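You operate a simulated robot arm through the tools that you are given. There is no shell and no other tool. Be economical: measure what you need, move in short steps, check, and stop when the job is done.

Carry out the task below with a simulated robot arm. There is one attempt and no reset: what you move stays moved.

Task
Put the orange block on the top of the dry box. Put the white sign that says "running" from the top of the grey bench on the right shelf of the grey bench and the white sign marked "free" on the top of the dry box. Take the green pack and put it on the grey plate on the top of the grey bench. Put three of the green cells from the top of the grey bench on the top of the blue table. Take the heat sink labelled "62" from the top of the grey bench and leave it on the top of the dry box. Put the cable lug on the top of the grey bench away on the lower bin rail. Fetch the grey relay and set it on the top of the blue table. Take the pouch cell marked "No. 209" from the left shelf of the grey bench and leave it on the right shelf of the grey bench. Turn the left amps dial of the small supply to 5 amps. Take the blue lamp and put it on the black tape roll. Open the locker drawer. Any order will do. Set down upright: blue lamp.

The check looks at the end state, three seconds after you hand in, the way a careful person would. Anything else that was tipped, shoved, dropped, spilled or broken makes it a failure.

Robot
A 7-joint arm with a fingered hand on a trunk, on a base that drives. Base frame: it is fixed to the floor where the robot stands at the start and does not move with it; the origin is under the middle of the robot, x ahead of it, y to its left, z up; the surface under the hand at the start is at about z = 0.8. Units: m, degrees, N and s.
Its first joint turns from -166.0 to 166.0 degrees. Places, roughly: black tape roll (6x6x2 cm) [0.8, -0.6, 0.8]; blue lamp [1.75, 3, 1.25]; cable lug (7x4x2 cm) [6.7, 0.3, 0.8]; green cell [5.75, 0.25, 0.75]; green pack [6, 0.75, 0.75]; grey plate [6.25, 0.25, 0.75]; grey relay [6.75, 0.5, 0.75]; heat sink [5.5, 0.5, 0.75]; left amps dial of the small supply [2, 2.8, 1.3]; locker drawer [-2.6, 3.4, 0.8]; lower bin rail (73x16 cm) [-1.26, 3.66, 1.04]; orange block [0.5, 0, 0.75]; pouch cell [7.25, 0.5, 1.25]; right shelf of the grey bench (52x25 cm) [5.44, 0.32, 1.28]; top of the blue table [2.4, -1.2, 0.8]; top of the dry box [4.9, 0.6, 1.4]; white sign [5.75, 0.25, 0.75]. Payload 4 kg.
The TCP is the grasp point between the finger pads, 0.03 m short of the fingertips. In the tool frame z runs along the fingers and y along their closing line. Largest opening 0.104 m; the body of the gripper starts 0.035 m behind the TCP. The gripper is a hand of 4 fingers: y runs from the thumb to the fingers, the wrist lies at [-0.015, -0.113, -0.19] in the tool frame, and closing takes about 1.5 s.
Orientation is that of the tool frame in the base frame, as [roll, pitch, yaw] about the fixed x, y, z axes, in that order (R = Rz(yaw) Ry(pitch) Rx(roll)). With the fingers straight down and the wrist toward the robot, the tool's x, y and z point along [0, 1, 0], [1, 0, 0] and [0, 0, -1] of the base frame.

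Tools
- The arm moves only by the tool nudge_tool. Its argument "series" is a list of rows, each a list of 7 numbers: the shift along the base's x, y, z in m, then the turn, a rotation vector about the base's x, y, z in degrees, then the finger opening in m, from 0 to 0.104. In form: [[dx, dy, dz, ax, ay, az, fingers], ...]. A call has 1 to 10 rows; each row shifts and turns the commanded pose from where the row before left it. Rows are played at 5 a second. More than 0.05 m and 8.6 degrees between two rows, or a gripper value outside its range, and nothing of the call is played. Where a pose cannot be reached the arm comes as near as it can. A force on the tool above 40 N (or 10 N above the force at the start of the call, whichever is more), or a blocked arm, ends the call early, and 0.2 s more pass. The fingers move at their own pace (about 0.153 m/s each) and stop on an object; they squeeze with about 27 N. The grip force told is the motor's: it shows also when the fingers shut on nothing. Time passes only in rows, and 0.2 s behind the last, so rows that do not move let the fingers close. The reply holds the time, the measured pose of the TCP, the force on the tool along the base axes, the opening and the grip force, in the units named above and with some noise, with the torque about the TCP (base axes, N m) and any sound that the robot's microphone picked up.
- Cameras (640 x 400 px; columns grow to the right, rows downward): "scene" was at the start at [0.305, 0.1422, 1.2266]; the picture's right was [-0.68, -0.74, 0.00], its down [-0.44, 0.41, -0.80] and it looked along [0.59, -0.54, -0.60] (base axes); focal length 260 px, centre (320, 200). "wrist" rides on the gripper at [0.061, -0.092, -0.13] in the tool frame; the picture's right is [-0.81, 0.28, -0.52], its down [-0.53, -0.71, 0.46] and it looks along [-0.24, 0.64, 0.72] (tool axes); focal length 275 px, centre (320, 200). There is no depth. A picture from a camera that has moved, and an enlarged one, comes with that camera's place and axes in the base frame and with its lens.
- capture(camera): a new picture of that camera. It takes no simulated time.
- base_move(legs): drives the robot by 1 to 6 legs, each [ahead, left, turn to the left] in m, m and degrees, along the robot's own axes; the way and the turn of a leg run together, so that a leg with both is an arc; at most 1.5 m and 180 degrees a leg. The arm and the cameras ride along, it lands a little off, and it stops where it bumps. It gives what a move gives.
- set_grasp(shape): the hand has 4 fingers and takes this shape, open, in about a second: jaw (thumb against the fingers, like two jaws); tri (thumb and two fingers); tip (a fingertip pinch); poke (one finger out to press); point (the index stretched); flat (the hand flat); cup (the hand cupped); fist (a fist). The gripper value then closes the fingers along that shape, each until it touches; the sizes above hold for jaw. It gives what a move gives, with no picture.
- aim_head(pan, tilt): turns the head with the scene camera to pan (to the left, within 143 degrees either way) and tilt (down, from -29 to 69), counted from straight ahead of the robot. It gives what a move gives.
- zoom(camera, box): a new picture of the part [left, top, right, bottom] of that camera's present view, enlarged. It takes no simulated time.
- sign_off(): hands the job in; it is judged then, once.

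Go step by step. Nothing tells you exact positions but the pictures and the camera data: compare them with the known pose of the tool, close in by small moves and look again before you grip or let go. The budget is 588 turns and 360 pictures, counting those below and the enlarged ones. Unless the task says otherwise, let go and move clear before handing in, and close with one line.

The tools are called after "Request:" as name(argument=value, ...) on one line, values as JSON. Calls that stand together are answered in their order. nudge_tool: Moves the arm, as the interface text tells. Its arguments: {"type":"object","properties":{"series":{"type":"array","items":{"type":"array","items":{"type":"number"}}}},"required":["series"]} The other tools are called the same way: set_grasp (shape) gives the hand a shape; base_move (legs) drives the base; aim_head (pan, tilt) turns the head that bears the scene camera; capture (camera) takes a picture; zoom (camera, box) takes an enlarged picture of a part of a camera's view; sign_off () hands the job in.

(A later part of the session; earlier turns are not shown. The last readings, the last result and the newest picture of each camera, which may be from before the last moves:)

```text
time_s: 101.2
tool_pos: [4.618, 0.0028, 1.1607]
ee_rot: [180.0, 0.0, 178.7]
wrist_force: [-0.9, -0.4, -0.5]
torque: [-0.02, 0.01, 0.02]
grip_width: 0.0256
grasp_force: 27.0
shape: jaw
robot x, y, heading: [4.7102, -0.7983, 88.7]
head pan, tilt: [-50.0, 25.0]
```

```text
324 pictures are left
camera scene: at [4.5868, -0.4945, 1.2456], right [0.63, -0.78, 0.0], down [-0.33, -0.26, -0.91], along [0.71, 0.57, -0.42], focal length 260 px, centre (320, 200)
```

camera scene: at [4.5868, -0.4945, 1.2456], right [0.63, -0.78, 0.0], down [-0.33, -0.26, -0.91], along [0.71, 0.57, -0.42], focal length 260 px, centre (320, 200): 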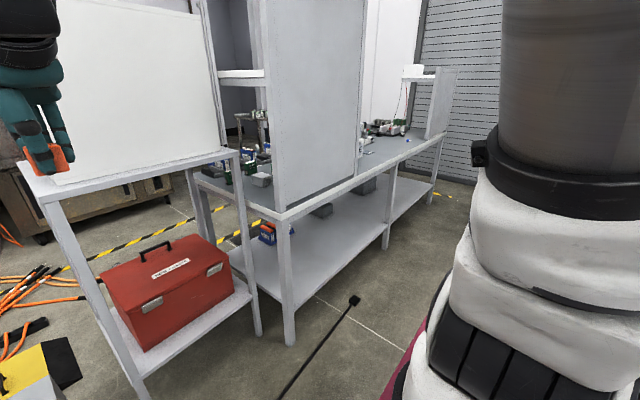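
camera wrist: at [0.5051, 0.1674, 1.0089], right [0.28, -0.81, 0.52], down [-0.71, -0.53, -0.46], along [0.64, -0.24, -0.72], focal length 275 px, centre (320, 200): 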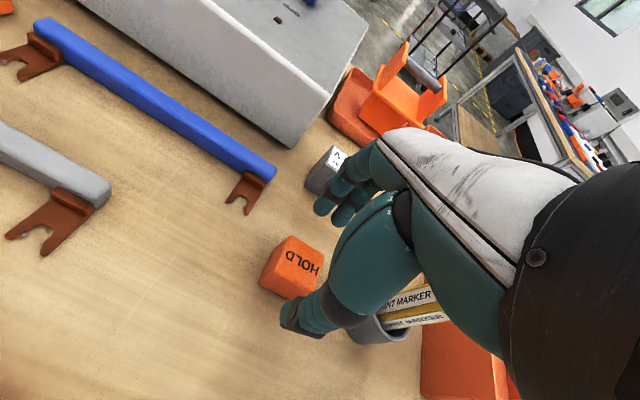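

The right shelf unit has a back panel on the south side, so I'll plan that access later. First I'll raise the arm and place the block on the dry box from here.

Request:
nudge_tool(series=[[0, 0, 0.05, 0, 0, 0, 0], [0, 0, 0.05, 0, 0, 0, 0], [0, 0, 0.05, 0, 0, 0, 0], [0, 0, 0.05, 0, 0, 0, 0], [0, 0, 0.05, 0, 0, 0, 0], [0, 0, 0.05, 0, 0, 0, 0], [0, 0, 0.05, 0, 0, 0, 0], [0, 0, 0.05, 0, 0, 0, 0], [0, 0, 0.05, 0, 0, 0, 0], [0, 0, 0.04, 0, 0, 0, 0]])

Request:
capture(camera="wrist")

Request:
aim_head(pan=15, tilt=0)

Request:
capture(camera="scene")

```text
time_s: 103.4
tool_pos: [4.6234, -0.0229, 1.5256]
ee_rot: [179.9, 0.0, 178.8]
wrist_force: [-0.5, 0.5, -0.3]
torque: [0.0, 0.05, 0.02]
grip_width: 0.0257
grasp_force: 26.4
shape: jaw
out of reach, approached as far as the arm can: row 8, 9, 10
robot x, y, heading: [4.7119, -0.8023, 88.5]
head pan, tilt: [-50.0, 25.0]
```

```text
323 pictures are left
camera wrist: at [4.56, -0.1144, 1.6551], right [0.82, 0.26, 0.52], down [0.52, -0.72, -0.46], along [0.26, 0.64, -0.72], focal length 275 px, centre (320, 200)
```

wrist: 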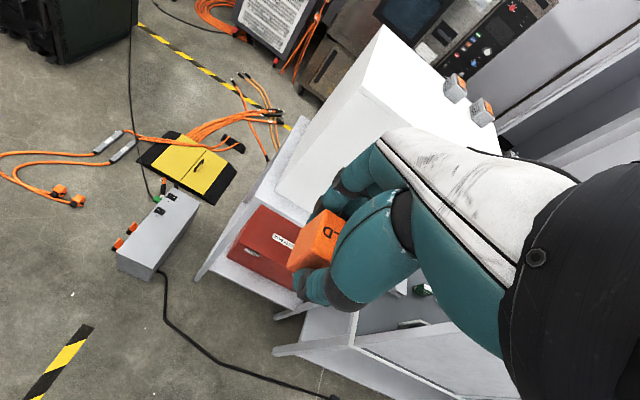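

```text
time_s: 104.7
tool_pos: [4.6236, -0.0231, 1.525]
ee_rot: [-180.0, 0.1, 178.7]
wrist_force: [0.4, 0.4, 0.2]
torque: [0.04, -0.02, 0.02]
grip_width: 0.0259
grasp_force: 27.2
shape: jaw
robot x, y, heading: [4.7141, -0.8003, 88.5]
head pan, tilt: [15.0, 0.0]
```

```text
322 pictures are left
camera scene: at [4.4936, -0.4647, 1.2858], right [0.97, 0.24, 0.0], down [0.0, 0.0, -1.0], along [-0.24, 0.97, 0.0], focal length 260 px, centre (320, 200)
```

scene: 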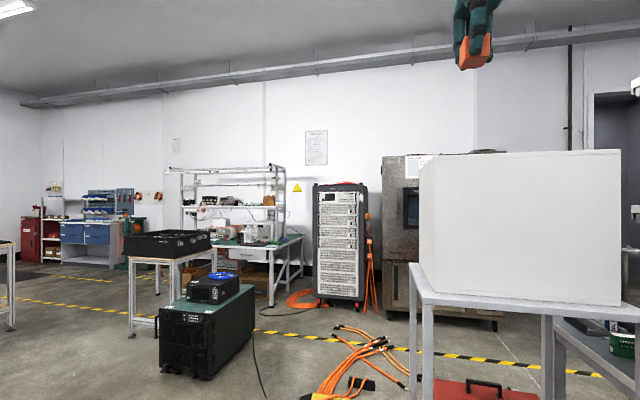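

The dry box top is at z≈1.42, spanning about x 4.64–5.11 and y 0.41–0.76, and two small cubes already sit toward its back right. I'll drive in closer.

Request:
base_move(legs=[[0.38, 0, 1.3]])

Request:
capture(camera="wrist")

```text
time_s: 107.2
tool_pos: [4.6029, 0.3609, 1.5265]
ee_rot: [-179.9, 0.0, -179.4]
wrist_force: [0.4, 0.2, -1.3]
torque: [0.01, 0.02, 0.01]
grip_width: 0.0258
grasp_force: 27.2
shape: jaw
robot x, y, heading: [4.7118, -0.4108, 90.5]
head pan, tilt: [15.0, 0.0]
```

```text
321 pictures are left
camera wrist: at [4.5424, 0.2679, 1.6552], right [0.81, 0.28, 0.52], down [0.54, -0.71, -0.46], along [0.24, 0.65, -0.72], focal length 275 px, centre (320, 200)
```

wrist: 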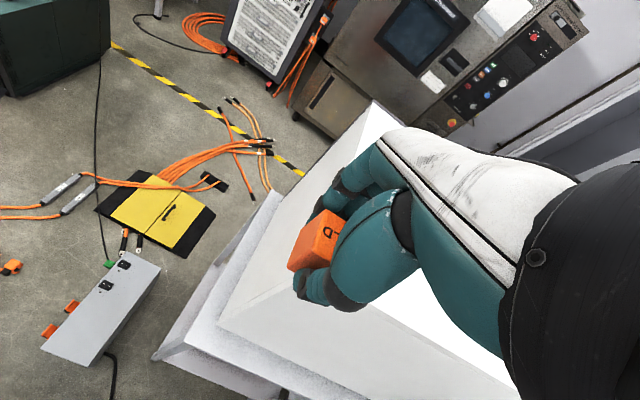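

I'll move over the box's front-left area at about (4.76, 0.51) and look again.

Request:
nudge_tool(series=[[0.04, 0.03, 0, 0, 0, 0, 0], [0.04, 0.03, 0, 0, 0, 0, 0], [0.04, 0.03, 0, 0, 0, 0, 0], [0.037, 0.03, 0, 0, 0, 0, 0], [0, 0.03, 0, 0, 0, 0, 0], [0, 0, 0, 0, 0, 0, 0]])

Request:
capture(camera="wrist")

Request:
aim_head(pan=-5, tilt=-10)

Request:
capture(camera="scene")

```text
time_s: 108.6
tool_pos: [4.7296, 0.4339, 1.5037]
ee_rot: [180.0, 0.1, -179.5]
wrist_force: [0.7, -0.2, -0.1]
torque: [-0.01, 0.01, 0.01]
grip_width: 0.0258
grasp_force: 26.9
shape: jaw
out of reach, approached as far as the arm can: row 1, 2, 3, 4, 5
robot x, y, heading: [4.7113, -0.4114, 90.3]
head pan, tilt: [15.0, 0.0]
```

```text
320 pictures are left
camera wrist: at [4.6683, 0.3406, 1.6332], right [0.81, 0.28, 0.52], down [0.54, -0.71, -0.46], along [0.24, 0.65, -0.72], focal length 275 px, centre (320, 200)
```

wrist: 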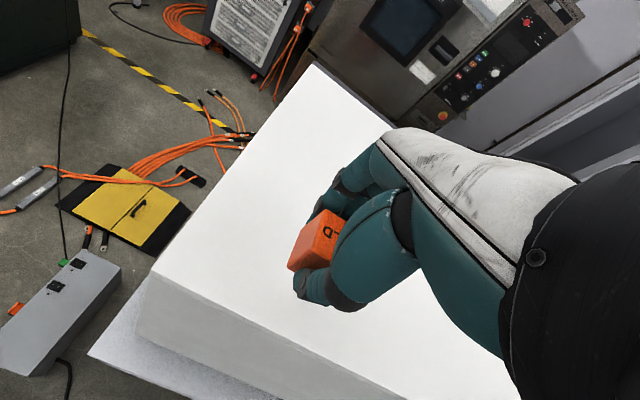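

```text
time_s: 109.4
tool_pos: [4.7293, 0.433, 1.5045]
ee_rot: [-180.0, -0.1, -179.5]
wrist_force: [0.2, -0.6, -0.6]
torque: [-0.01, 0.01, -0.01]
grip_width: 0.0258
grasp_force: 27.2
shape: jaw
robot x, y, heading: [4.7121, -0.408, 90.5]
head pan, tilt: [-5.0, -10.0]
```

```text
319 pictures are left
camera scene: at [4.5171, -0.0869, 1.3011], right [1.0, -0.08, 0.0], down [0.01, 0.17, -0.98], along [0.08, 0.98, 0.17], focal length 260 px, centre (320, 200)
```

scene: 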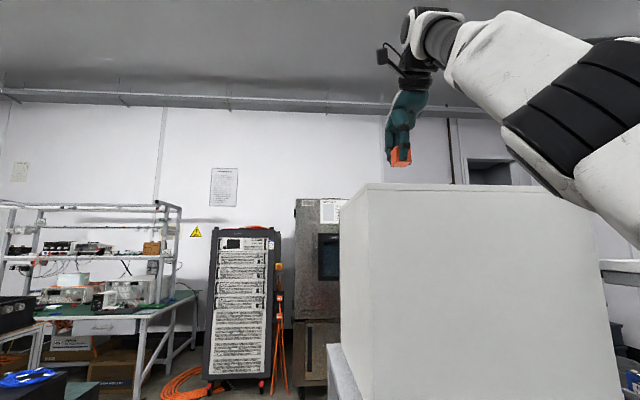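

The arm is at its height limit here; lowering should give it more reach.

Request:
nudge_tool(series=[[0, 0, -0.02, 0, 0, 0, 0], [0, 0, -0.01, 0, 0, 0, 0], [0, 0, 0, 0, 0, 0, 0]])

```text
time_s: 110.2
tool_pos: [4.7289, 0.4329, 1.4743]
ee_rot: [-179.9, -0.1, -179.6]
wrist_force: [-0.7, 0.4, -1.0]
torque: [0.0, -0.01, -0.02]
grip_width: 0.0258
grasp_force: 27.1
shape: jaw
robot x, y, heading: [4.7115, -0.4076, 90.6]
head pan, tilt: [-5.0, -10.0]
```

Request:
nudge_tool(series=[[0.015, 0.035, 0.003, 0, 0, 0, 0], [0.015, 0.035, 0.003, 0, 0, 0, 0], [0, 0, 0, 0, 0, 0, 0]])

Request:
capture(camera="scene")

```text
time_s: 111.0
tool_pos: [4.7412, 0.4699, 1.4759]
ee_rot: [-180.0, 0.0, -179.6]
wrist_force: [0.0, 0.0, -0.7]
torque: [-0.02, 0.01, 0.03]
grip_width: 0.0257
grasp_force: 26.8
shape: jaw
out of reach, approached as far as the arm can: row 2
robot x, y, heading: [4.7115, -0.4105, 90.5]
head pan, tilt: [-5.0, -10.0]
```

```text
318 pictures are left
camera scene: at [4.5172, -0.0869, 1.3011], right [1.0, -0.08, 0.0], down [0.01, 0.17, -0.98], along [0.08, 0.98, 0.17], focal length 260 px, centre (320, 200)
```

scene: 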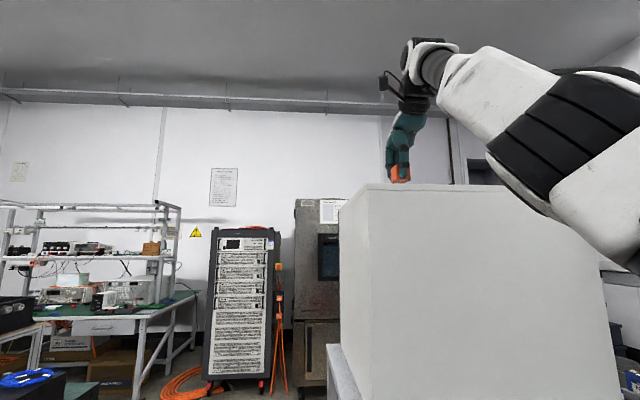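

The block is well inside the box's edges here. I'll lower until it touches.

Request:
nudge_tool(series=[[0, 0, -0.01, 0, 0, 0, 0], [0, 0, -0.006, 0, 0, 0, 0], [0, 0, -0.005, 0, 0, 0, 0], [0, 0, 0, 0, 0, 0, 0]])

Request:
zoom(camera="scene", box=[330, 100, 490, 200])

```text
time_s: 112.0
tool_pos: [4.742, 0.472, 1.4563]
ee_rot: [-179.9, 0.1, -179.6]
wrist_force: [0.1, 0.0, -0.7]
torque: [-0.02, -0.01, -0.02]
grip_width: 0.0259
grasp_force: 26.8
shape: jaw
robot x, y, heading: [4.7116, -0.41, 90.4]
head pan, tilt: [-5.0, -10.0]
```

```text
4.00 times, centred on (410, 150) of scene
camera zoom: at [4.5171, -0.0869, 1.3011], right [1.0, -0.08, 0.0], down [0.01, 0.17, -0.98], along [0.08, 0.98, 0.17], focal length 1042 px, centre (-40, 400)
```

zoom: 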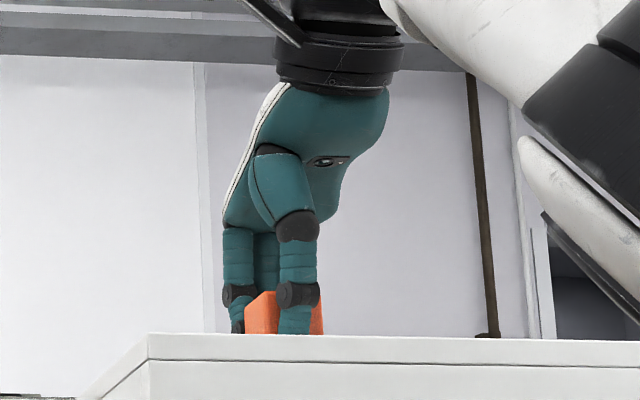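

Request:
nudge_tool(series=[[0, 0, -0.004, 0, 0, 0, 0], [0, 0, -0.004, 0, 0, 0, 0], [0, 0, -0.003, 0, 0, 0, 0], [0, 0, 0, 0, 0, 0, 0]])

```text
time_s: 112.8
tool_pos: [4.7419, 0.47, 1.451]
ee_rot: [179.2, 0.0, -179.5]
wrist_force: [-0.9, -0.2, 9.2]
torque: [0.06, 0.04, 0.02]
grip_width: 0.028
grasp_force: 26.7
shape: jaw
robot x, y, heading: [4.7091, -0.4101, 90.5]
head pan, tilt: [-5.0, -10.0]
stopped in row 3: the force on the tool passed its limit at 46 N (the readings are from after the stop); the commanded pose is now the measured one
```

Contact, so the block is seated. I'll open gently and rise straight up.

Request:
nudge_tool(series=[[0, 0, 0, 0, 0, 0, 0.045], [0, 0, 0, 0, 0, 0, 0.06], [0, 0, 0, 0, 0, 0, 0.065], [0, 0, 0, 0, 0, 0, 0.065], [0, 0, 0.03, 0, 0, 0, 0.065], [0, -0.02, 0.03, 0, 0, 0, 0.065], [0, -0.03, 0.01, 0, 0, 0, 0.065], [0, 0, 0, 0, 0, 0, 0.065]])

Request:
capture(camera="wrist")

Request:
zoom(camera="scene", box=[330, 100, 490, 200])

```text
time_s: 114.6
tool_pos: [4.7551, 0.4113, 1.5121]
ee_rot: [179.3, 0.1, -179.6]
wrist_force: [0.6, 0.4, -0.1]
torque: [0.02, 0.01, 0.0]
grip_width: 0.0648
grasp_force: 0.0
shape: jaw
out of reach, approached as far as the arm can: row 6
robot x, y, heading: [4.7117, -0.4094, 90.1]
head pan, tilt: [-5.0, -10.0]
```

```text
316 pictures are left
camera wrist: at [4.6934, 0.317, 1.6406], right [0.81, 0.28, 0.52], down [0.54, -0.7, -0.46], along [0.24, 0.65, -0.72], focal length 275 px, centre (320, 200)
```

wrist: 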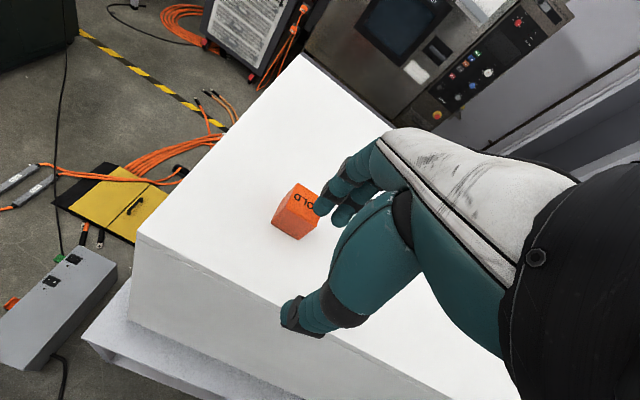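

```text
4.00 times, centred on (410, 150) of scene
camera zoom: at [4.5172, -0.0867, 1.3011], right [1.0, -0.08, 0.0], down [0.01, 0.17, -0.98], along [0.08, 0.98, 0.17], focal length 1042 px, centre (-40, 400)
```

zoom: 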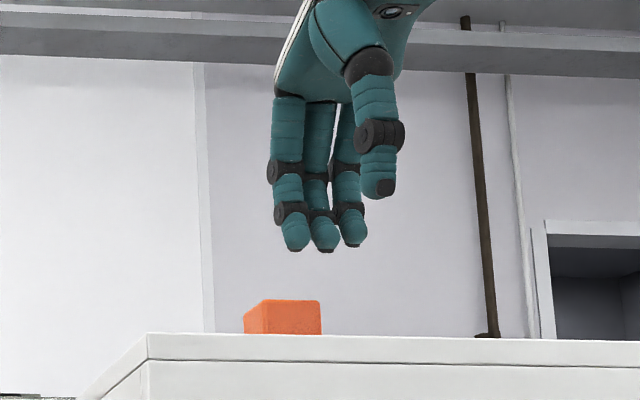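

The block is standing on the dry box. Next I'll back off and move east along the south side to survey the bench.

Request:
base_move(legs=[[-0.4, 0, 0], [0, -0.8, 0], [0, -0.8, 0]])

Request:
aim_head(pan=0, tilt=25)

Request:
capture(camera="scene")

Request:
aim_head(pan=45, tilt=15)

Request:
capture(camera="scene")

Request:
aim_head(pan=-40, tilt=15)

Request:
capture(camera="scene")

```text
time_s: 125.0
tool_pos: [6.3743, 0.0446, 1.5115]
ee_rot: [179.4, 0.0, -178.9]
wrist_force: [-0.2, 0.3, -0.8]
torque: [0.01, 0.01, 0.03]
grip_width: 0.065
grasp_force: 0.0
shape: jaw
robot x, y, heading: [6.3416, -0.7787, 91.0]
head pan, tilt: [-5.0, -10.0]
```

```text
time_s: 126.0
tool_pos: [6.3734, 0.0436, 1.5123]
ee_rot: [179.4, 0.0, -178.8]
wrist_force: [0.0, -0.6, 0.1]
torque: [-0.01, 0.02, -0.01]
grip_width: 0.0648
grasp_force: 0.0
shape: jaw
robot x, y, heading: [6.3458, -0.7765, 90.9]
head pan, tilt: [0.0, 25.0]
```

```text
314 pictures are left
camera scene: at [6.1366, -0.449, 1.2456], right [1.0, 0.02, 0.0], down [0.01, -0.42, -0.91], along [-0.02, 0.91, -0.42], focal length 260 px, centre (320, 200)
```

scene: 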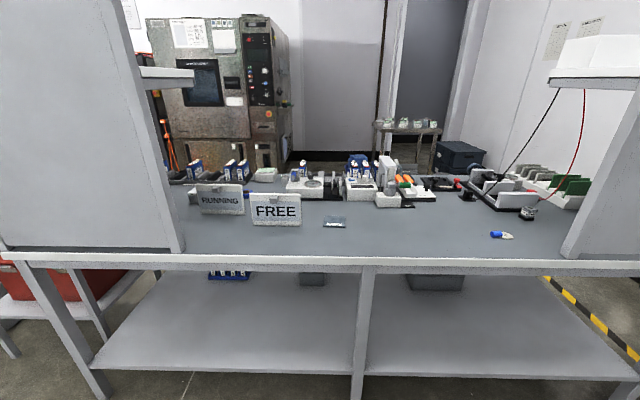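

```text
time_s: 127.1
tool_pos: [6.374, 0.0445, 1.5126]
ee_rot: [179.4, 0.0, -178.8]
wrist_force: [-0.1, -0.4, -0.1]
torque: [0.02, -0.02, 0.01]
grip_width: 0.0647
grasp_force: 0.1
shape: jaw
robot x, y, heading: [6.3445, -0.7815, 91.2]
head pan, tilt: [45.0, 15.0]
```

```text
313 pictures are left
camera scene: at [6.0711, -0.4764, 1.2617], right [0.69, 0.72, 0.0], down [0.19, -0.18, -0.97], along [-0.7, 0.67, -0.26], focal length 260 px, centre (320, 200)
```

scene: 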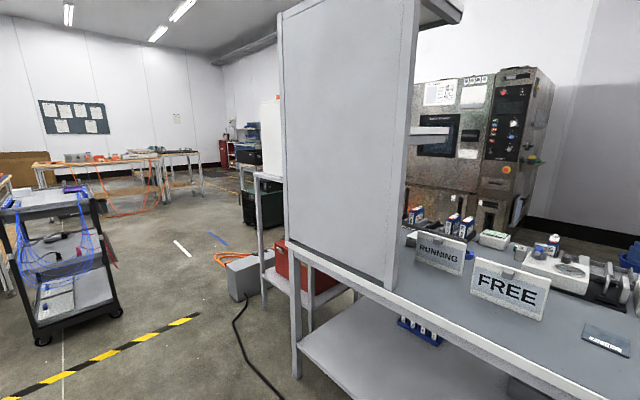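

```text
time_s: 128.7
tool_pos: [6.3744, 0.0443, 1.512]
ee_rot: [179.4, 0.0, -178.8]
wrist_force: [0.5, 0.2, 0.4]
torque: [0.02, 0.0, 0.02]
grip_width: 0.065
grasp_force: 0.0
shape: jaw
robot x, y, heading: [6.3468, -0.7767, 91.2]
head pan, tilt: [-40.0, 15.0]
```

```text
312 pictures are left
camera scene: at [6.197, -0.4683, 1.2617], right [0.78, -0.63, 0.0], down [-0.16, -0.2, -0.97], along [0.6, 0.75, -0.26], focal length 260 px, centre (320, 200)
```

scene: 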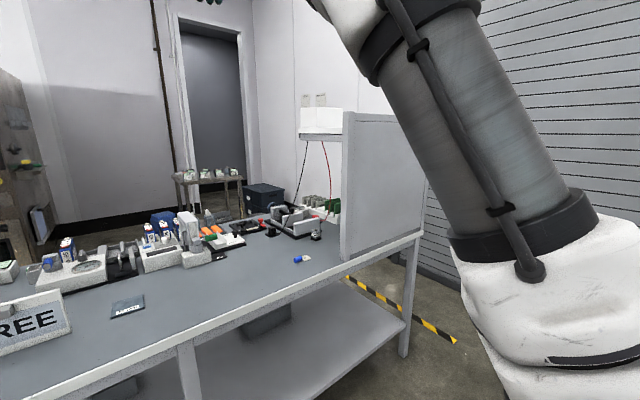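

From the south I can read the RUNNING and FREE signs on the bench. I'll zoom in on the items.

Request:
aim_head(pan=0, tilt=25)

Request:
zoom(camera="scene", box=[150, 140, 350, 260])

Request:
zoom(camera="scene", box=[330, 130, 480, 230])

Request:
zoom(camera="scene", box=[440, 30, 640, 250])

```text
time_s: 129.7
tool_pos: [6.3745, 0.0443, 1.5124]
ee_rot: [179.4, 0.0, -178.9]
wrist_force: [-0.3, 0.0, 1.2]
torque: [-0.05, 0.01, -0.02]
grip_width: 0.0646
grasp_force: 0.0
shape: jaw
robot x, y, heading: [6.3408, -0.7782, 91.2]
head pan, tilt: [0.0, 25.0]
```

```text
3.20 times, centred on (250, 200) of scene
camera zoom: at [6.1366, -0.449, 1.2455], right [1.0, 0.02, 0.0], down [0.01, -0.42, -0.91], along [-0.02, 0.91, -0.42], focal length 834 px, centre (544, 200)
```

zoom: 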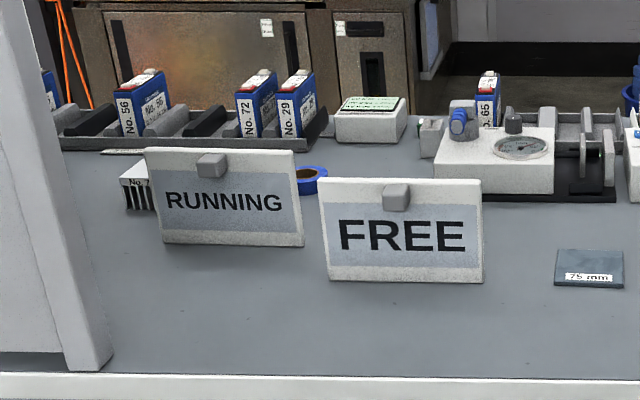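

```text
4.00 times, centred on (405, 180) of scene
camera zoom: at [6.1366, -0.449, 1.2455], right [1.0, 0.02, 0.0], down [0.01, -0.42, -0.91], along [-0.02, 0.91, -0.42], focal length 1042 px, centre (-20, 280)
```

zoom: 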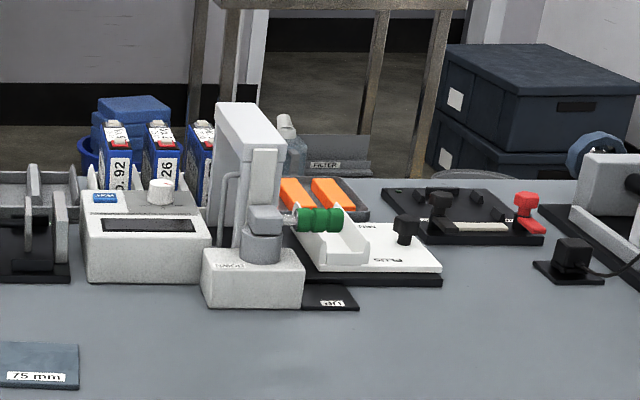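

```text
1.82 times, centred on (540, 140) of scene
camera zoom: at [6.1366, -0.449, 1.2455], right [1.0, 0.02, 0.0], down [0.01, -0.42, -0.91], along [-0.02, 0.91, -0.42], focal length 474 px, centre (-80, 309)
```

zoom: 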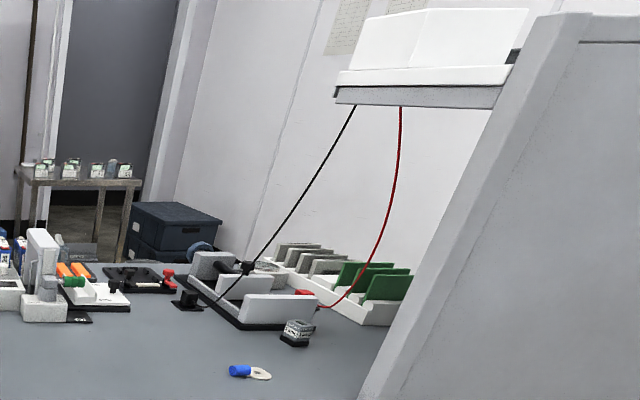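

The pouch cells and green cells aren't visible from here. I'll drive closer and use the wrist camera from above the bench.

Request:
base_move(legs=[[0.4, 0, -1.2]])

Request:
capture(camera="wrist")

Request:
capture(camera="scene")

```text
time_s: 132.2
tool_pos: [6.3893, 0.4403, 1.5129]
ee_rot: [179.4, 0.0, 179.9]
wrist_force: [0.0, -0.3, -0.4]
torque: [0.02, -0.03, 0.01]
grip_width: 0.0648
grasp_force: 0.1
shape: jaw
robot x, y, heading: [6.3371, -0.3798, 90.0]
head pan, tilt: [0.0, 25.0]
```

```text
308 pictures are left
camera wrist: at [6.3269, 0.3458, 1.6406], right [0.81, 0.27, 0.52], down [0.53, -0.71, -0.46], along [0.24, 0.65, -0.72], focal length 275 px, centre (320, 200)
```

wrist: 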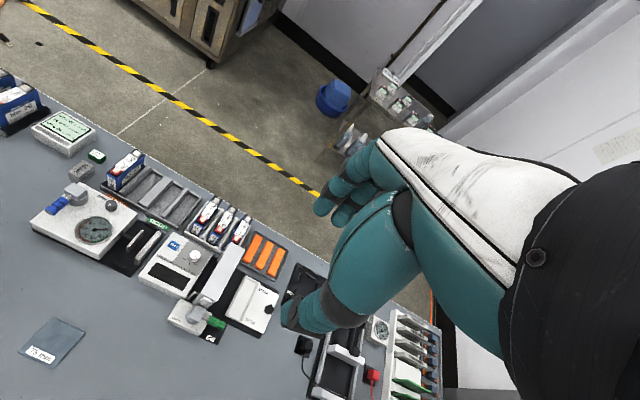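

```text
307 pictures are left
camera scene: at [6.1398, -0.0483, 1.2455], right [1.0, 0.0, 0.0], down [0.0, -0.42, -0.91], along [0.0, 0.91, -0.42], focal length 260 px, centre (320, 200)
```

scene: 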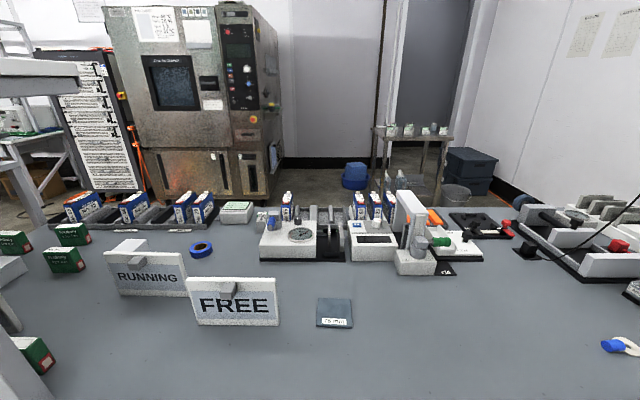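

Now I can see the green cells at the left. I'll zoom for labels and positions.

Request:
zoom(camera="scene", box=[0, 180, 160, 280])

Request:
zoom(camera="scene", box=[180, 180, 340, 280])

Request:
zoom(camera="wrist", box=[0, 60, 200, 220])

Request:
zoom(camera="scene", box=[480, 180, 640, 380])

Request:
aim_head(pan=45, tilt=20)

Request:
capture(camera="scene")

```text
4.00 times, centred on (80, 230) of scene
camera zoom: at [6.1398, -0.0483, 1.2455], right [1.0, 0.0, 0.0], down [0.0, -0.42, -0.91], along [0.0, 0.91, -0.42], focal length 1042 px, centre (1280, 80)
```

zoom: 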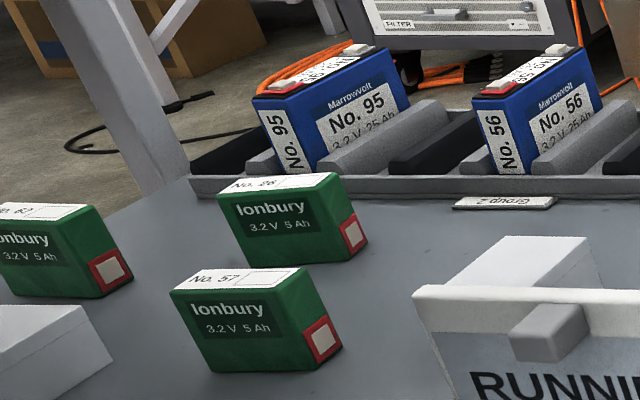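

```text
4.00 times, centred on (260, 230) of scene
camera zoom: at [6.1398, -0.0483, 1.2455], right [1.0, 0.0, 0.0], down [0.0, -0.42, -0.91], along [0.0, 0.91, -0.42], focal length 1042 px, centre (560, 80)
```

zoom: 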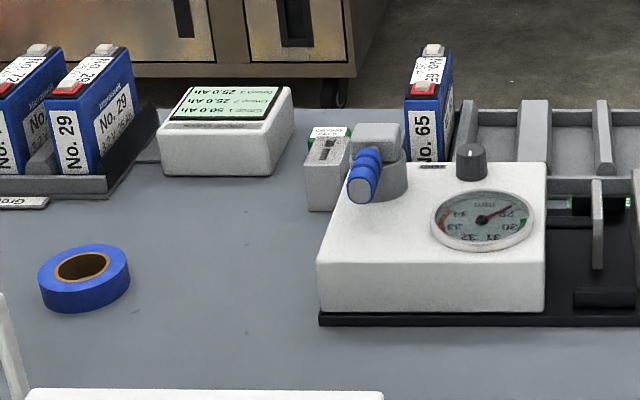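

```text
2.50 times, centred on (100, 140) of wrist
camera zoom: at [6.3269, 0.3458, 1.6406], right [0.81, 0.27, 0.52], down [0.53, -0.71, -0.46], along [0.24, 0.65, -0.72], focal length 688 px, centre (870, 350)
```

zoom: 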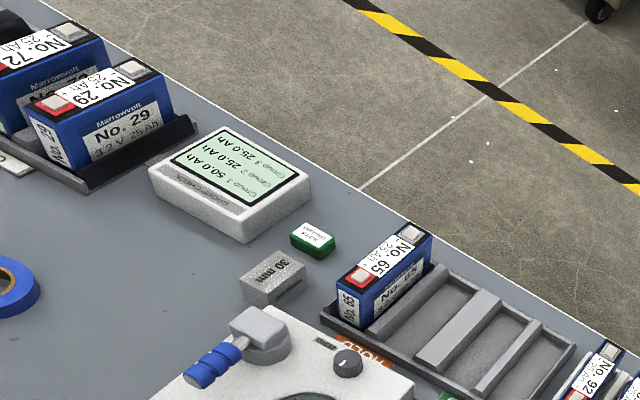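

```text
2.00 times, centred on (560, 280) of scene
camera zoom: at [6.1398, -0.0483, 1.2455], right [1.0, 0.0, 0.0], down [0.0, -0.42, -0.91], along [0.0, 0.91, -0.42], focal length 521 px, centre (-160, 40)
```

zoom: 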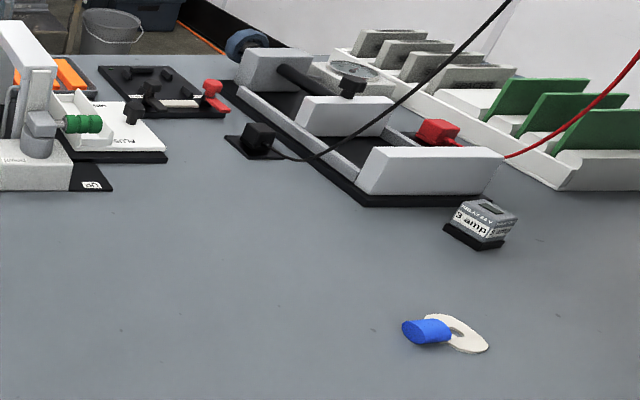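

```text
time_s: 133.3
tool_pos: [6.3884, 0.4394, 1.5112]
ee_rot: [179.4, 0.0, 180.0]
wrist_force: [0.6, 0.1, -0.4]
torque: [0.01, -0.01, -0.02]
grip_width: 0.0649
grasp_force: 0.0
shape: jaw
robot x, y, heading: [6.341, -0.382, 90.0]
head pan, tilt: [45.0, 20.0]
```

```text
302 pictures are left
camera scene: at [6.074, -0.0745, 1.2536], right [0.71, 0.71, 0.0], down [0.24, -0.24, -0.94], along [-0.66, 0.67, -0.34], focal length 260 px, centre (320, 200)
```

scene: 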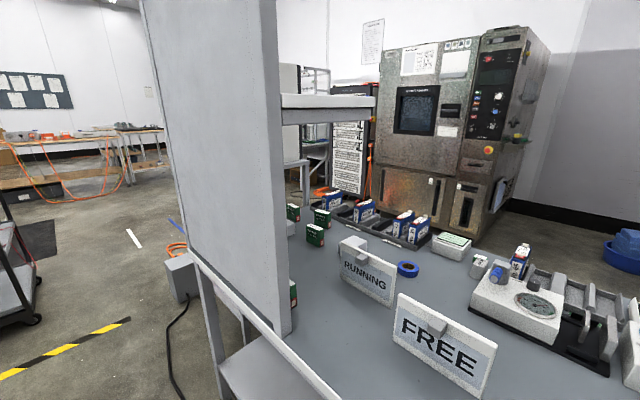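

I've identified the objects: the green pack sits at about (5.94, 0.765) and the 75 mm plate at about (6.17, 0.35). I'll reposition for the pack and take a close wrist view.

Request:
base_move(legs=[[0, -0.0, 0], [0.15, 0.3, 0]])

Request:
aim_head(pan=20, tilt=40)

Request:
capture(camera="scene")

Request:
capture(camera="wrist")

```text
time_s: 135.8
tool_pos: [6.0905, 0.5894, 1.5118]
ee_rot: [179.4, -0.1, -180.0]
wrist_force: [1.2, -0.6, 0.0]
torque: [0.04, -0.01, 0.0]
grip_width: 0.0648
grasp_force: 0.1
shape: jaw
robot x, y, heading: [6.0424, -0.2323, 89.9]
head pan, tilt: [45.0, 20.0]
```

```text
time_s: 136.7
tool_pos: [6.0922, 0.5893, 1.5125]
ee_rot: [179.5, 0.0, 179.9]
wrist_force: [-0.6, -1.0, 0.7]
torque: [0.01, -0.01, -0.03]
grip_width: 0.0653
grasp_force: 0.0
shape: jaw
robot x, y, heading: [6.0434, -0.2322, 89.8]
head pan, tilt: [20.0, 40.0]
```

```text
301 pictures are left
camera scene: at [5.8135, 0.0892, 1.2222], right [0.94, 0.34, 0.0], down [0.22, -0.6, -0.77], along [-0.26, 0.72, -0.64], focal length 260 px, centre (320, 200)
```

scene: 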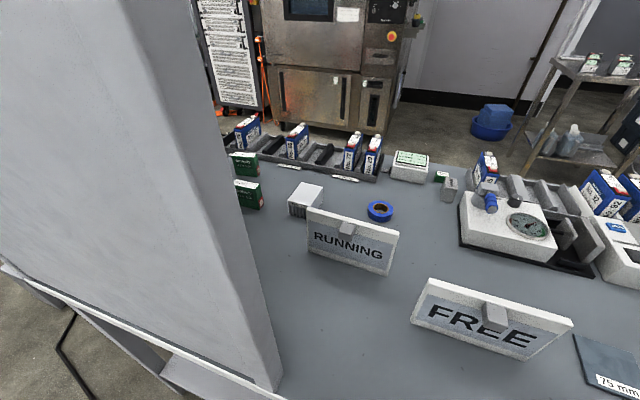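

```text
300 pictures are left
camera wrist: at [6.0304, 0.4952, 1.6406], right [0.81, 0.27, 0.52], down [0.53, -0.71, -0.46], along [0.24, 0.65, -0.72], focal length 275 px, centre (320, 200)
```

wrist: 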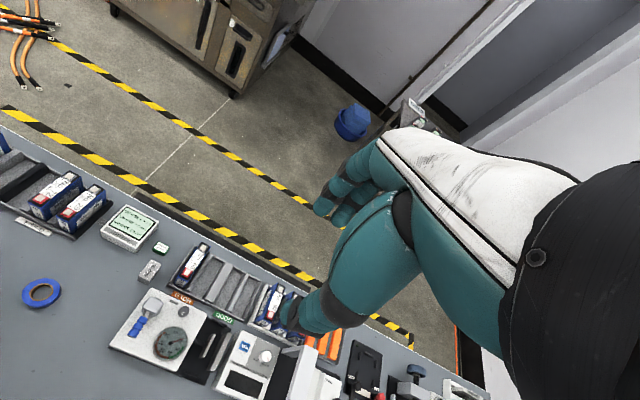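

The pack is at about (5.935, 0.767). I'll edge the base forward slightly and bring the tool above it.

Request:
base_move(legs=[[0.07, 0.04, 0]])

Request:
nudge_tool(series=[[-0.02, 0, -0.045, 0, 0, 0, 0.065], [-0.02, 0, -0.045, 0, 0, 0, 0.065], [-0.02, 0.01, -0.045, 0, 0, 0, 0.065], [-0.02, 0.01, -0.045, 0, 0, 0, 0.065], [-0.02, 0.015, -0.04, 0, 0, 0, 0.065], [-0.015, 0.02, -0.04, 0, 0, 0, 0.065], [0, 0.02, -0.045, 0, 0, 0, 0.065], [0, 0.02, -0.045, 0, 0, 0, 0.065], [0, 0.01, -0.045, 0, 0, 0, 0.06], [0, 0, -0.045, 0, 0, 0, 0.06]])

Request:
capture(camera="wrist")

Request:
capture(camera="scene")

```text
time_s: 137.9
tool_pos: [6.1032, 0.5997, 1.5133]
ee_rot: [179.4, 0.1, 177.2]
wrist_force: [-0.8, 0.5, -0.5]
torque: [-0.04, -0.02, 0.02]
grip_width: 0.0646
grasp_force: 0.0
shape: jaw
robot x, y, heading: [6.0136, -0.2197, 87.5]
head pan, tilt: [20.0, 40.0]
stopped in leg 1: the robot was blocked; the commanded pose is now the measured one
```

```text
refused: row 3 steps farther than a row can; nothing moved
```

```text
299 pictures are left
camera wrist: at [6.0375, 0.5098, 1.6407], right [0.82, 0.23, 0.52], down [0.5, -0.73, -0.46], along [0.28, 0.64, -0.72], focal length 275 px, centre (320, 200)
```

wrist: 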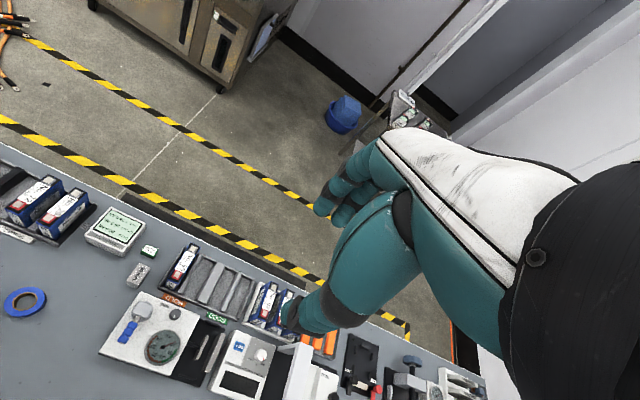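

```text
298 pictures are left
camera scene: at [5.8021, 0.1143, 1.2222], right [0.96, 0.3, 0.0], down [0.19, -0.61, -0.77], along [-0.23, 0.73, -0.64], focal length 260 px, centre (320, 200)
```

scene: 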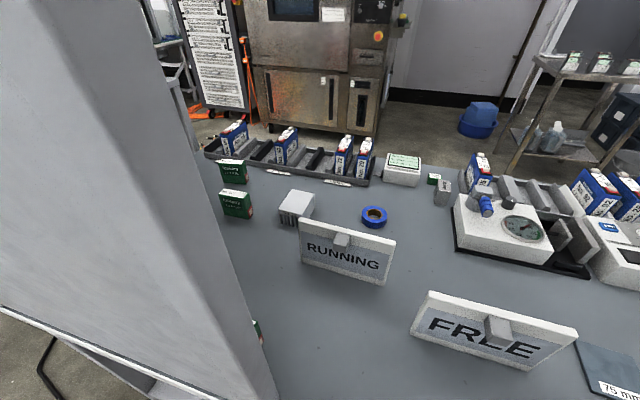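

The base touched the bench edge, so y≈-0.22 is as close as it gets. I'll bring the tool over the pack from here.

Request:
nudge_tool(series=[[-0.02, 0, -0.04, 0, 0, 0, 0.065], [-0.02, 0, -0.04, 0, 0, 0, 0.065], [-0.02, 0.01, -0.04, 0, 0, 0, 0.065], [-0.02, 0.01, -0.04, 0, 0, 0, 0.065], [-0.02, 0.015, -0.04, 0, 0, 0, 0.065], [-0.02, 0.02, -0.04, 0, 0, 0, 0.065], [-0.02, 0.02, -0.04, 0, 0, 0, 0.065], [-0.02, 0.02, -0.04, 0, 0, 0, 0.065], [-0.008, 0.02, -0.04, 0, 0, 0, 0.06], [0, 0.02, -0.045, 0, 0, 0, 0.06]])

Request:
nudge_tool(series=[[0, 0.02, -0.04, 0, 0, 0, 0.06], [0, 0.013, -0.04, 0, 0, 0, 0.06], [0, 0.0, -0.04, 0, 0, 0, 0.06], [0, 0, 0, 0, 0, 0, 0.06]])

Request:
capture(camera="wrist")

Request:
zoom(camera="scene", box=[360, 110, 520, 220])

```text
time_s: 140.1
tool_pos: [5.9353, 0.7357, 1.109]
ee_rot: [179.2, -0.1, 177.2]
wrist_force: [1.0, 0.5, 0.4]
torque: [0.04, 0.0, 0.02]
grip_width: 0.0603
grasp_force: 0.0
shape: jaw
robot x, y, heading: [6.017, -0.2197, 87.0]
head pan, tilt: [20.0, 40.0]
```

```text
time_s: 141.1
tool_pos: [5.9327, 0.7697, 0.9866]
ee_rot: [179.3, 0.1, 177.2]
wrist_force: [-0.2, -0.8, 0.4]
torque: [0.06, 0.03, 0.01]
grip_width: 0.0603
grasp_force: 0.1
shape: jaw
robot x, y, heading: [6.0124, -0.22, 87.2]
head pan, tilt: [20.0, 40.0]
```

```text
297 pictures are left
camera wrist: at [5.867, 0.6782, 1.1149], right [0.82, 0.23, 0.52], down [0.5, -0.73, -0.46], along [0.28, 0.64, -0.72], focal length 275 px, centre (320, 200)
```

wrist: 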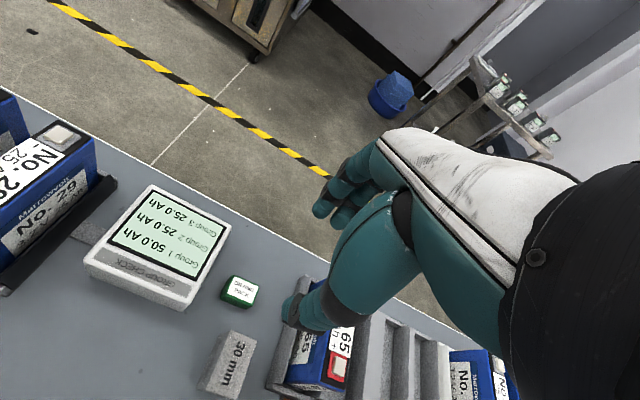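

```text
3.64 times, centred on (440, 165) of scene
camera zoom: at [5.802, 0.1143, 1.2222], right [0.96, 0.3, 0.0], down [0.19, -0.61, -0.77], along [-0.23, 0.73, -0.64], focal length 947 px, centre (-116, 327)
```

zoom: 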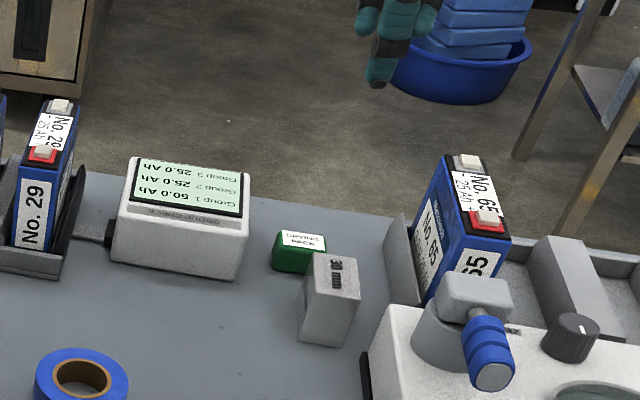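

The pack is at about (5.926, 0.766). I'll descend over it with a narrow opening.

Request:
nudge_tool(series=[[-0.006, -0.004, -0.04, 0, 0, 0, 0.055], [0, 0, -0.04, 0, 0, 0, 0.055], [0, 0, -0.03, 0, 0, 0, 0.055], [0, 0, 0, 0, 0, 0, 0.055]])

Request:
capture(camera="wrist")

Request:
zoom(camera="scene", box=[360, 110, 520, 220])

```text
time_s: 142.1
tool_pos: [5.9252, 0.7657, 0.8788]
ee_rot: [179.4, -0.1, 177.2]
wrist_force: [0.5, 0.4, -0.3]
torque: [0.04, 0.03, 0.0]
grip_width: 0.0553
grasp_force: 0.1
shape: jaw
robot x, y, heading: [6.0157, -0.2192, 87.1]
head pan, tilt: [20.0, 40.0]
```

```text
295 pictures are left
camera wrist: at [5.8603, 0.6753, 1.0063], right [0.82, 0.23, 0.52], down [0.5, -0.73, -0.46], along [0.28, 0.64, -0.72], focal length 275 px, centre (320, 200)
```

wrist: 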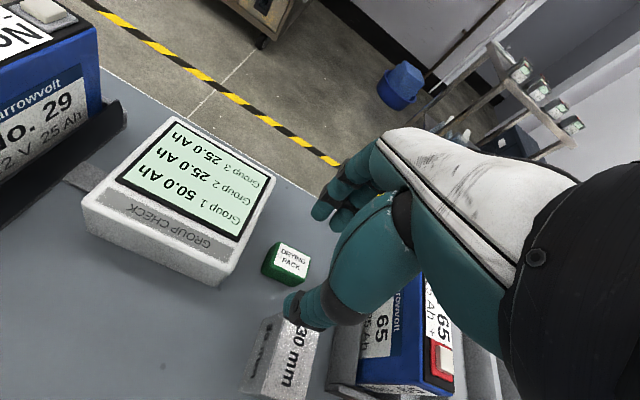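

```text
3.64 times, centred on (440, 165) of scene
camera zoom: at [5.802, 0.1143, 1.2222], right [0.96, 0.3, 0.0], down [0.19, -0.61, -0.77], along [-0.23, 0.73, -0.64], focal length 947 px, centre (-116, 327)
```

zoom: 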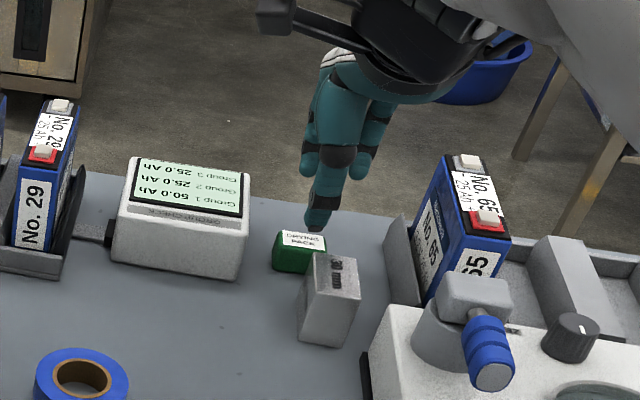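

Request:
nudge_tool(series=[[-0.002, 0.001, -0.02, 0, 0, 0, 0.055], [0, 0, -0.015, 0, 0, 0, 0.055], [0, 0, -0.008, 0, 0, 0, 0.055], [0, 0, 0, 0, 0, 0, 0.055]])

Request:
zoom(camera="scene", box=[360, 110, 520, 220])

Request:
capture(camera="wrist")

```text
time_s: 143.1
tool_pos: [5.9259, 0.7665, 0.8351]
ee_rot: [179.4, 0.0, 177.1]
wrist_force: [-0.3, 0.3, 0.3]
torque: [0.01, 0.02, -0.05]
grip_width: 0.0555
grasp_force: 0.2
shape: jaw
robot x, y, heading: [6.0159, -0.2193, 87.1]
head pan, tilt: [20.0, 40.0]
```

```text
3.64 times, centred on (440, 165) of scene
camera zoom: at [5.802, 0.1143, 1.2222], right [0.96, 0.3, 0.0], down [0.19, -0.61, -0.77], along [-0.23, 0.73, -0.64], focal length 947 px, centre (-116, 327)
```

zoom: 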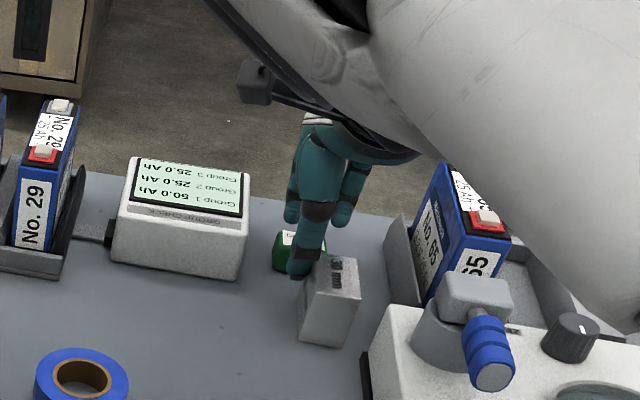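

```text
292 pictures are left
camera wrist: at [5.8601, 0.6755, 0.9639], right [0.82, 0.23, 0.52], down [0.5, -0.73, -0.46], along [0.27, 0.64, -0.72], focal length 275 px, centre (320, 200)
```

wrist: 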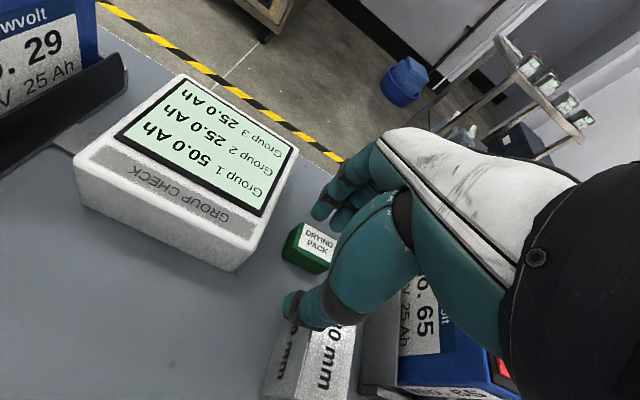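

The fingers straddle the pack, so I'll close.

Request:
nudge_tool(series=[[0, 0, -0.002, 0, 0, 0, 0.03], [0, 0, 0, 0, 0, 0, 0.0], [0, 0, 0, 0, 0, 0, 0.0], [0, 0, 0, 0, 0, 0, 0.0], [0, 0, 0, 0, 0, 0, 0.0], [0, 0, 0, 0, 0, 0, 0.0], [0, 0, 0, 0, 0, 0, 0.0]])

Request:
nudge_tool(series=[[0, 0, 0.02, 0, 0, 0, 0], [0, 0, 0.04, 0, 0, 0, 0], [0, 0, 0.04, 0, 0, 0, 0], [0, 0, 0.04, 0, 0, 0, 0], [0, 0, 0.0, 0, 0, 0, 0]])

Request:
capture(camera="wrist")

```text
time_s: 144.7
tool_pos: [5.9268, 0.766, 0.8345]
ee_rot: [179.3, 0.0, 177.3]
wrist_force: [2.0, 2.3, 5.6]
torque: [0.15, 0.04, -0.05]
grip_width: 0.0038
grasp_force: 27.0
shape: jaw
robot x, y, heading: [6.0145, -0.2154, 87.2]
head pan, tilt: [20.0, 40.0]
```

```text
time_s: 145.9
tool_pos: [5.9263, 0.7654, 0.9745]
ee_rot: [179.4, -0.1, 177.3]
wrist_force: [-0.5, -0.6, 0.1]
torque: [0.02, 0.01, 0.02]
grip_width: 0.0036
grasp_force: 27.0
shape: jaw
robot x, y, heading: [6.0163, -0.2144, 87.4]
head pan, tilt: [20.0, 40.0]
```

```text
291 pictures are left
camera wrist: at [5.861, 0.6752, 1.1026], right [0.82, 0.23, 0.52], down [0.5, -0.73, -0.46], along [0.27, 0.64, -0.72], focal length 275 px, centre (320, 200)
```

wrist: 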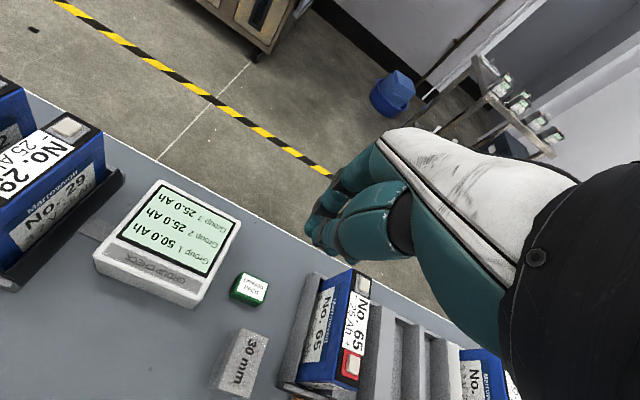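

The fingers closed above the low pack and missed it, without moving it. I'll try the fingertip pinch shape.

Request:
set_grasp(shape="tip")

Request:
capture(camera="wrist")

Request:
zoom(camera="scene", box=[360, 60, 520, 220])

```text
time_s: 146.8
tool_pos: [5.9279, 0.7667, 0.9755]
ee_rot: [179.4, 0.0, 177.3]
wrist_force: [0.3, 0.0, -0.2]
torque: [0.02, 0.02, 0.0]
grip_width: 0.1033
grasp_force: 0.0
shape: tip
robot x, y, heading: [6.0144, -0.2134, 87.1]
head pan, tilt: [20.0, 40.0]
```

```text
290 pictures are left
camera wrist: at [5.8611, 0.6752, 1.1023], right [0.82, 0.23, 0.52], down [0.5, -0.73, -0.46], along [0.28, 0.64, -0.72], focal length 275 px, centre (320, 200)
```

wrist: 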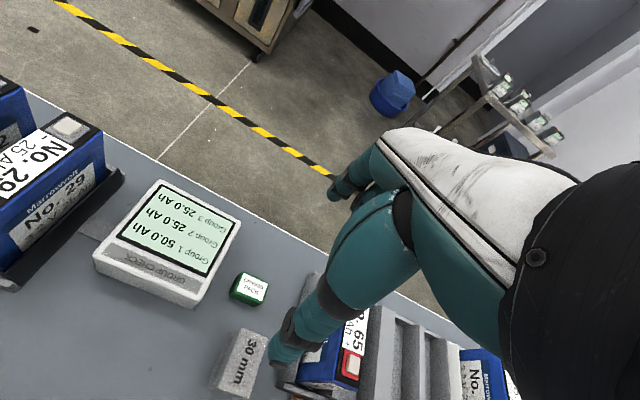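

```text
2.50 times, centred on (440, 140) of scene
camera zoom: at [5.802, 0.1143, 1.2222], right [0.96, 0.3, 0.0], down [0.19, -0.61, -0.77], along [-0.23, 0.73, -0.64], focal length 651 px, centre (20, 350)
```

zoom: 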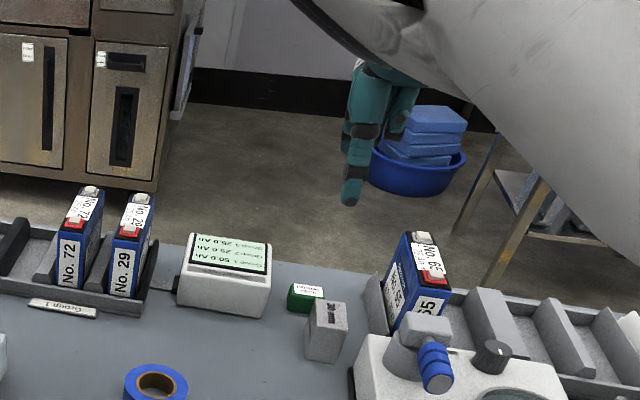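

I'll check in the air where the fingertips meet in this shape.

Request:
nudge_tool(series=[[0, 0, 0, 0, 0, 0, 0.06], [0, 0, 0, 0, 0, 0, 0.03], [0, 0, 0, 0, 0, 0, 0.03], [0, 0, 0, 0, 0, 0, 0.03], [0, 0, 0, 0, 0, 0, 0.03]])

Request:
zoom(camera="scene", box=[390, 60, 500, 150])

Request:
zoom(camera="wrist", box=[220, 120, 460, 380])

```text
time_s: 148.0
tool_pos: [5.9269, 0.7655, 0.975]
ee_rot: [179.4, 0.0, 177.2]
wrist_force: [-0.5, -0.1, -0.9]
torque: [0.01, 0.02, 0.0]
grip_width: 0.0307
grasp_force: 0.0
shape: tip
robot x, y, heading: [6.0142, -0.2184, 87.1]
head pan, tilt: [20.0, 40.0]
```

```text
4.44 times, centred on (445, 105) of scene
camera zoom: at [5.802, 0.1143, 1.2222], right [0.96, 0.3, 0.0], down [0.19, -0.61, -0.77], along [-0.23, 0.73, -0.64], focal length 1158 px, centre (-236, 622)
```

zoom: 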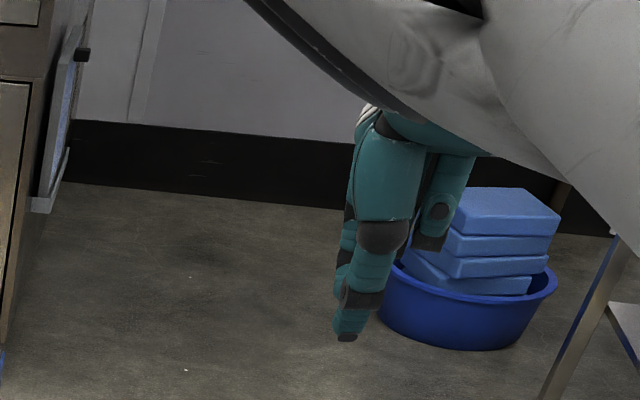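

```text
1.54 times, centred on (340, 250) of wrist
camera zoom: at [5.8611, 0.6752, 1.1023], right [0.82, 0.23, 0.52], down [0.5, -0.73, -0.46], along [0.27, 0.64, -0.72], focal length 424 px, centre (289, 123)
```

zoom: 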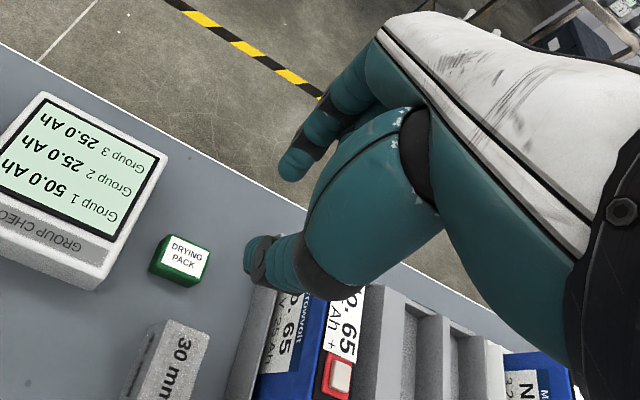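

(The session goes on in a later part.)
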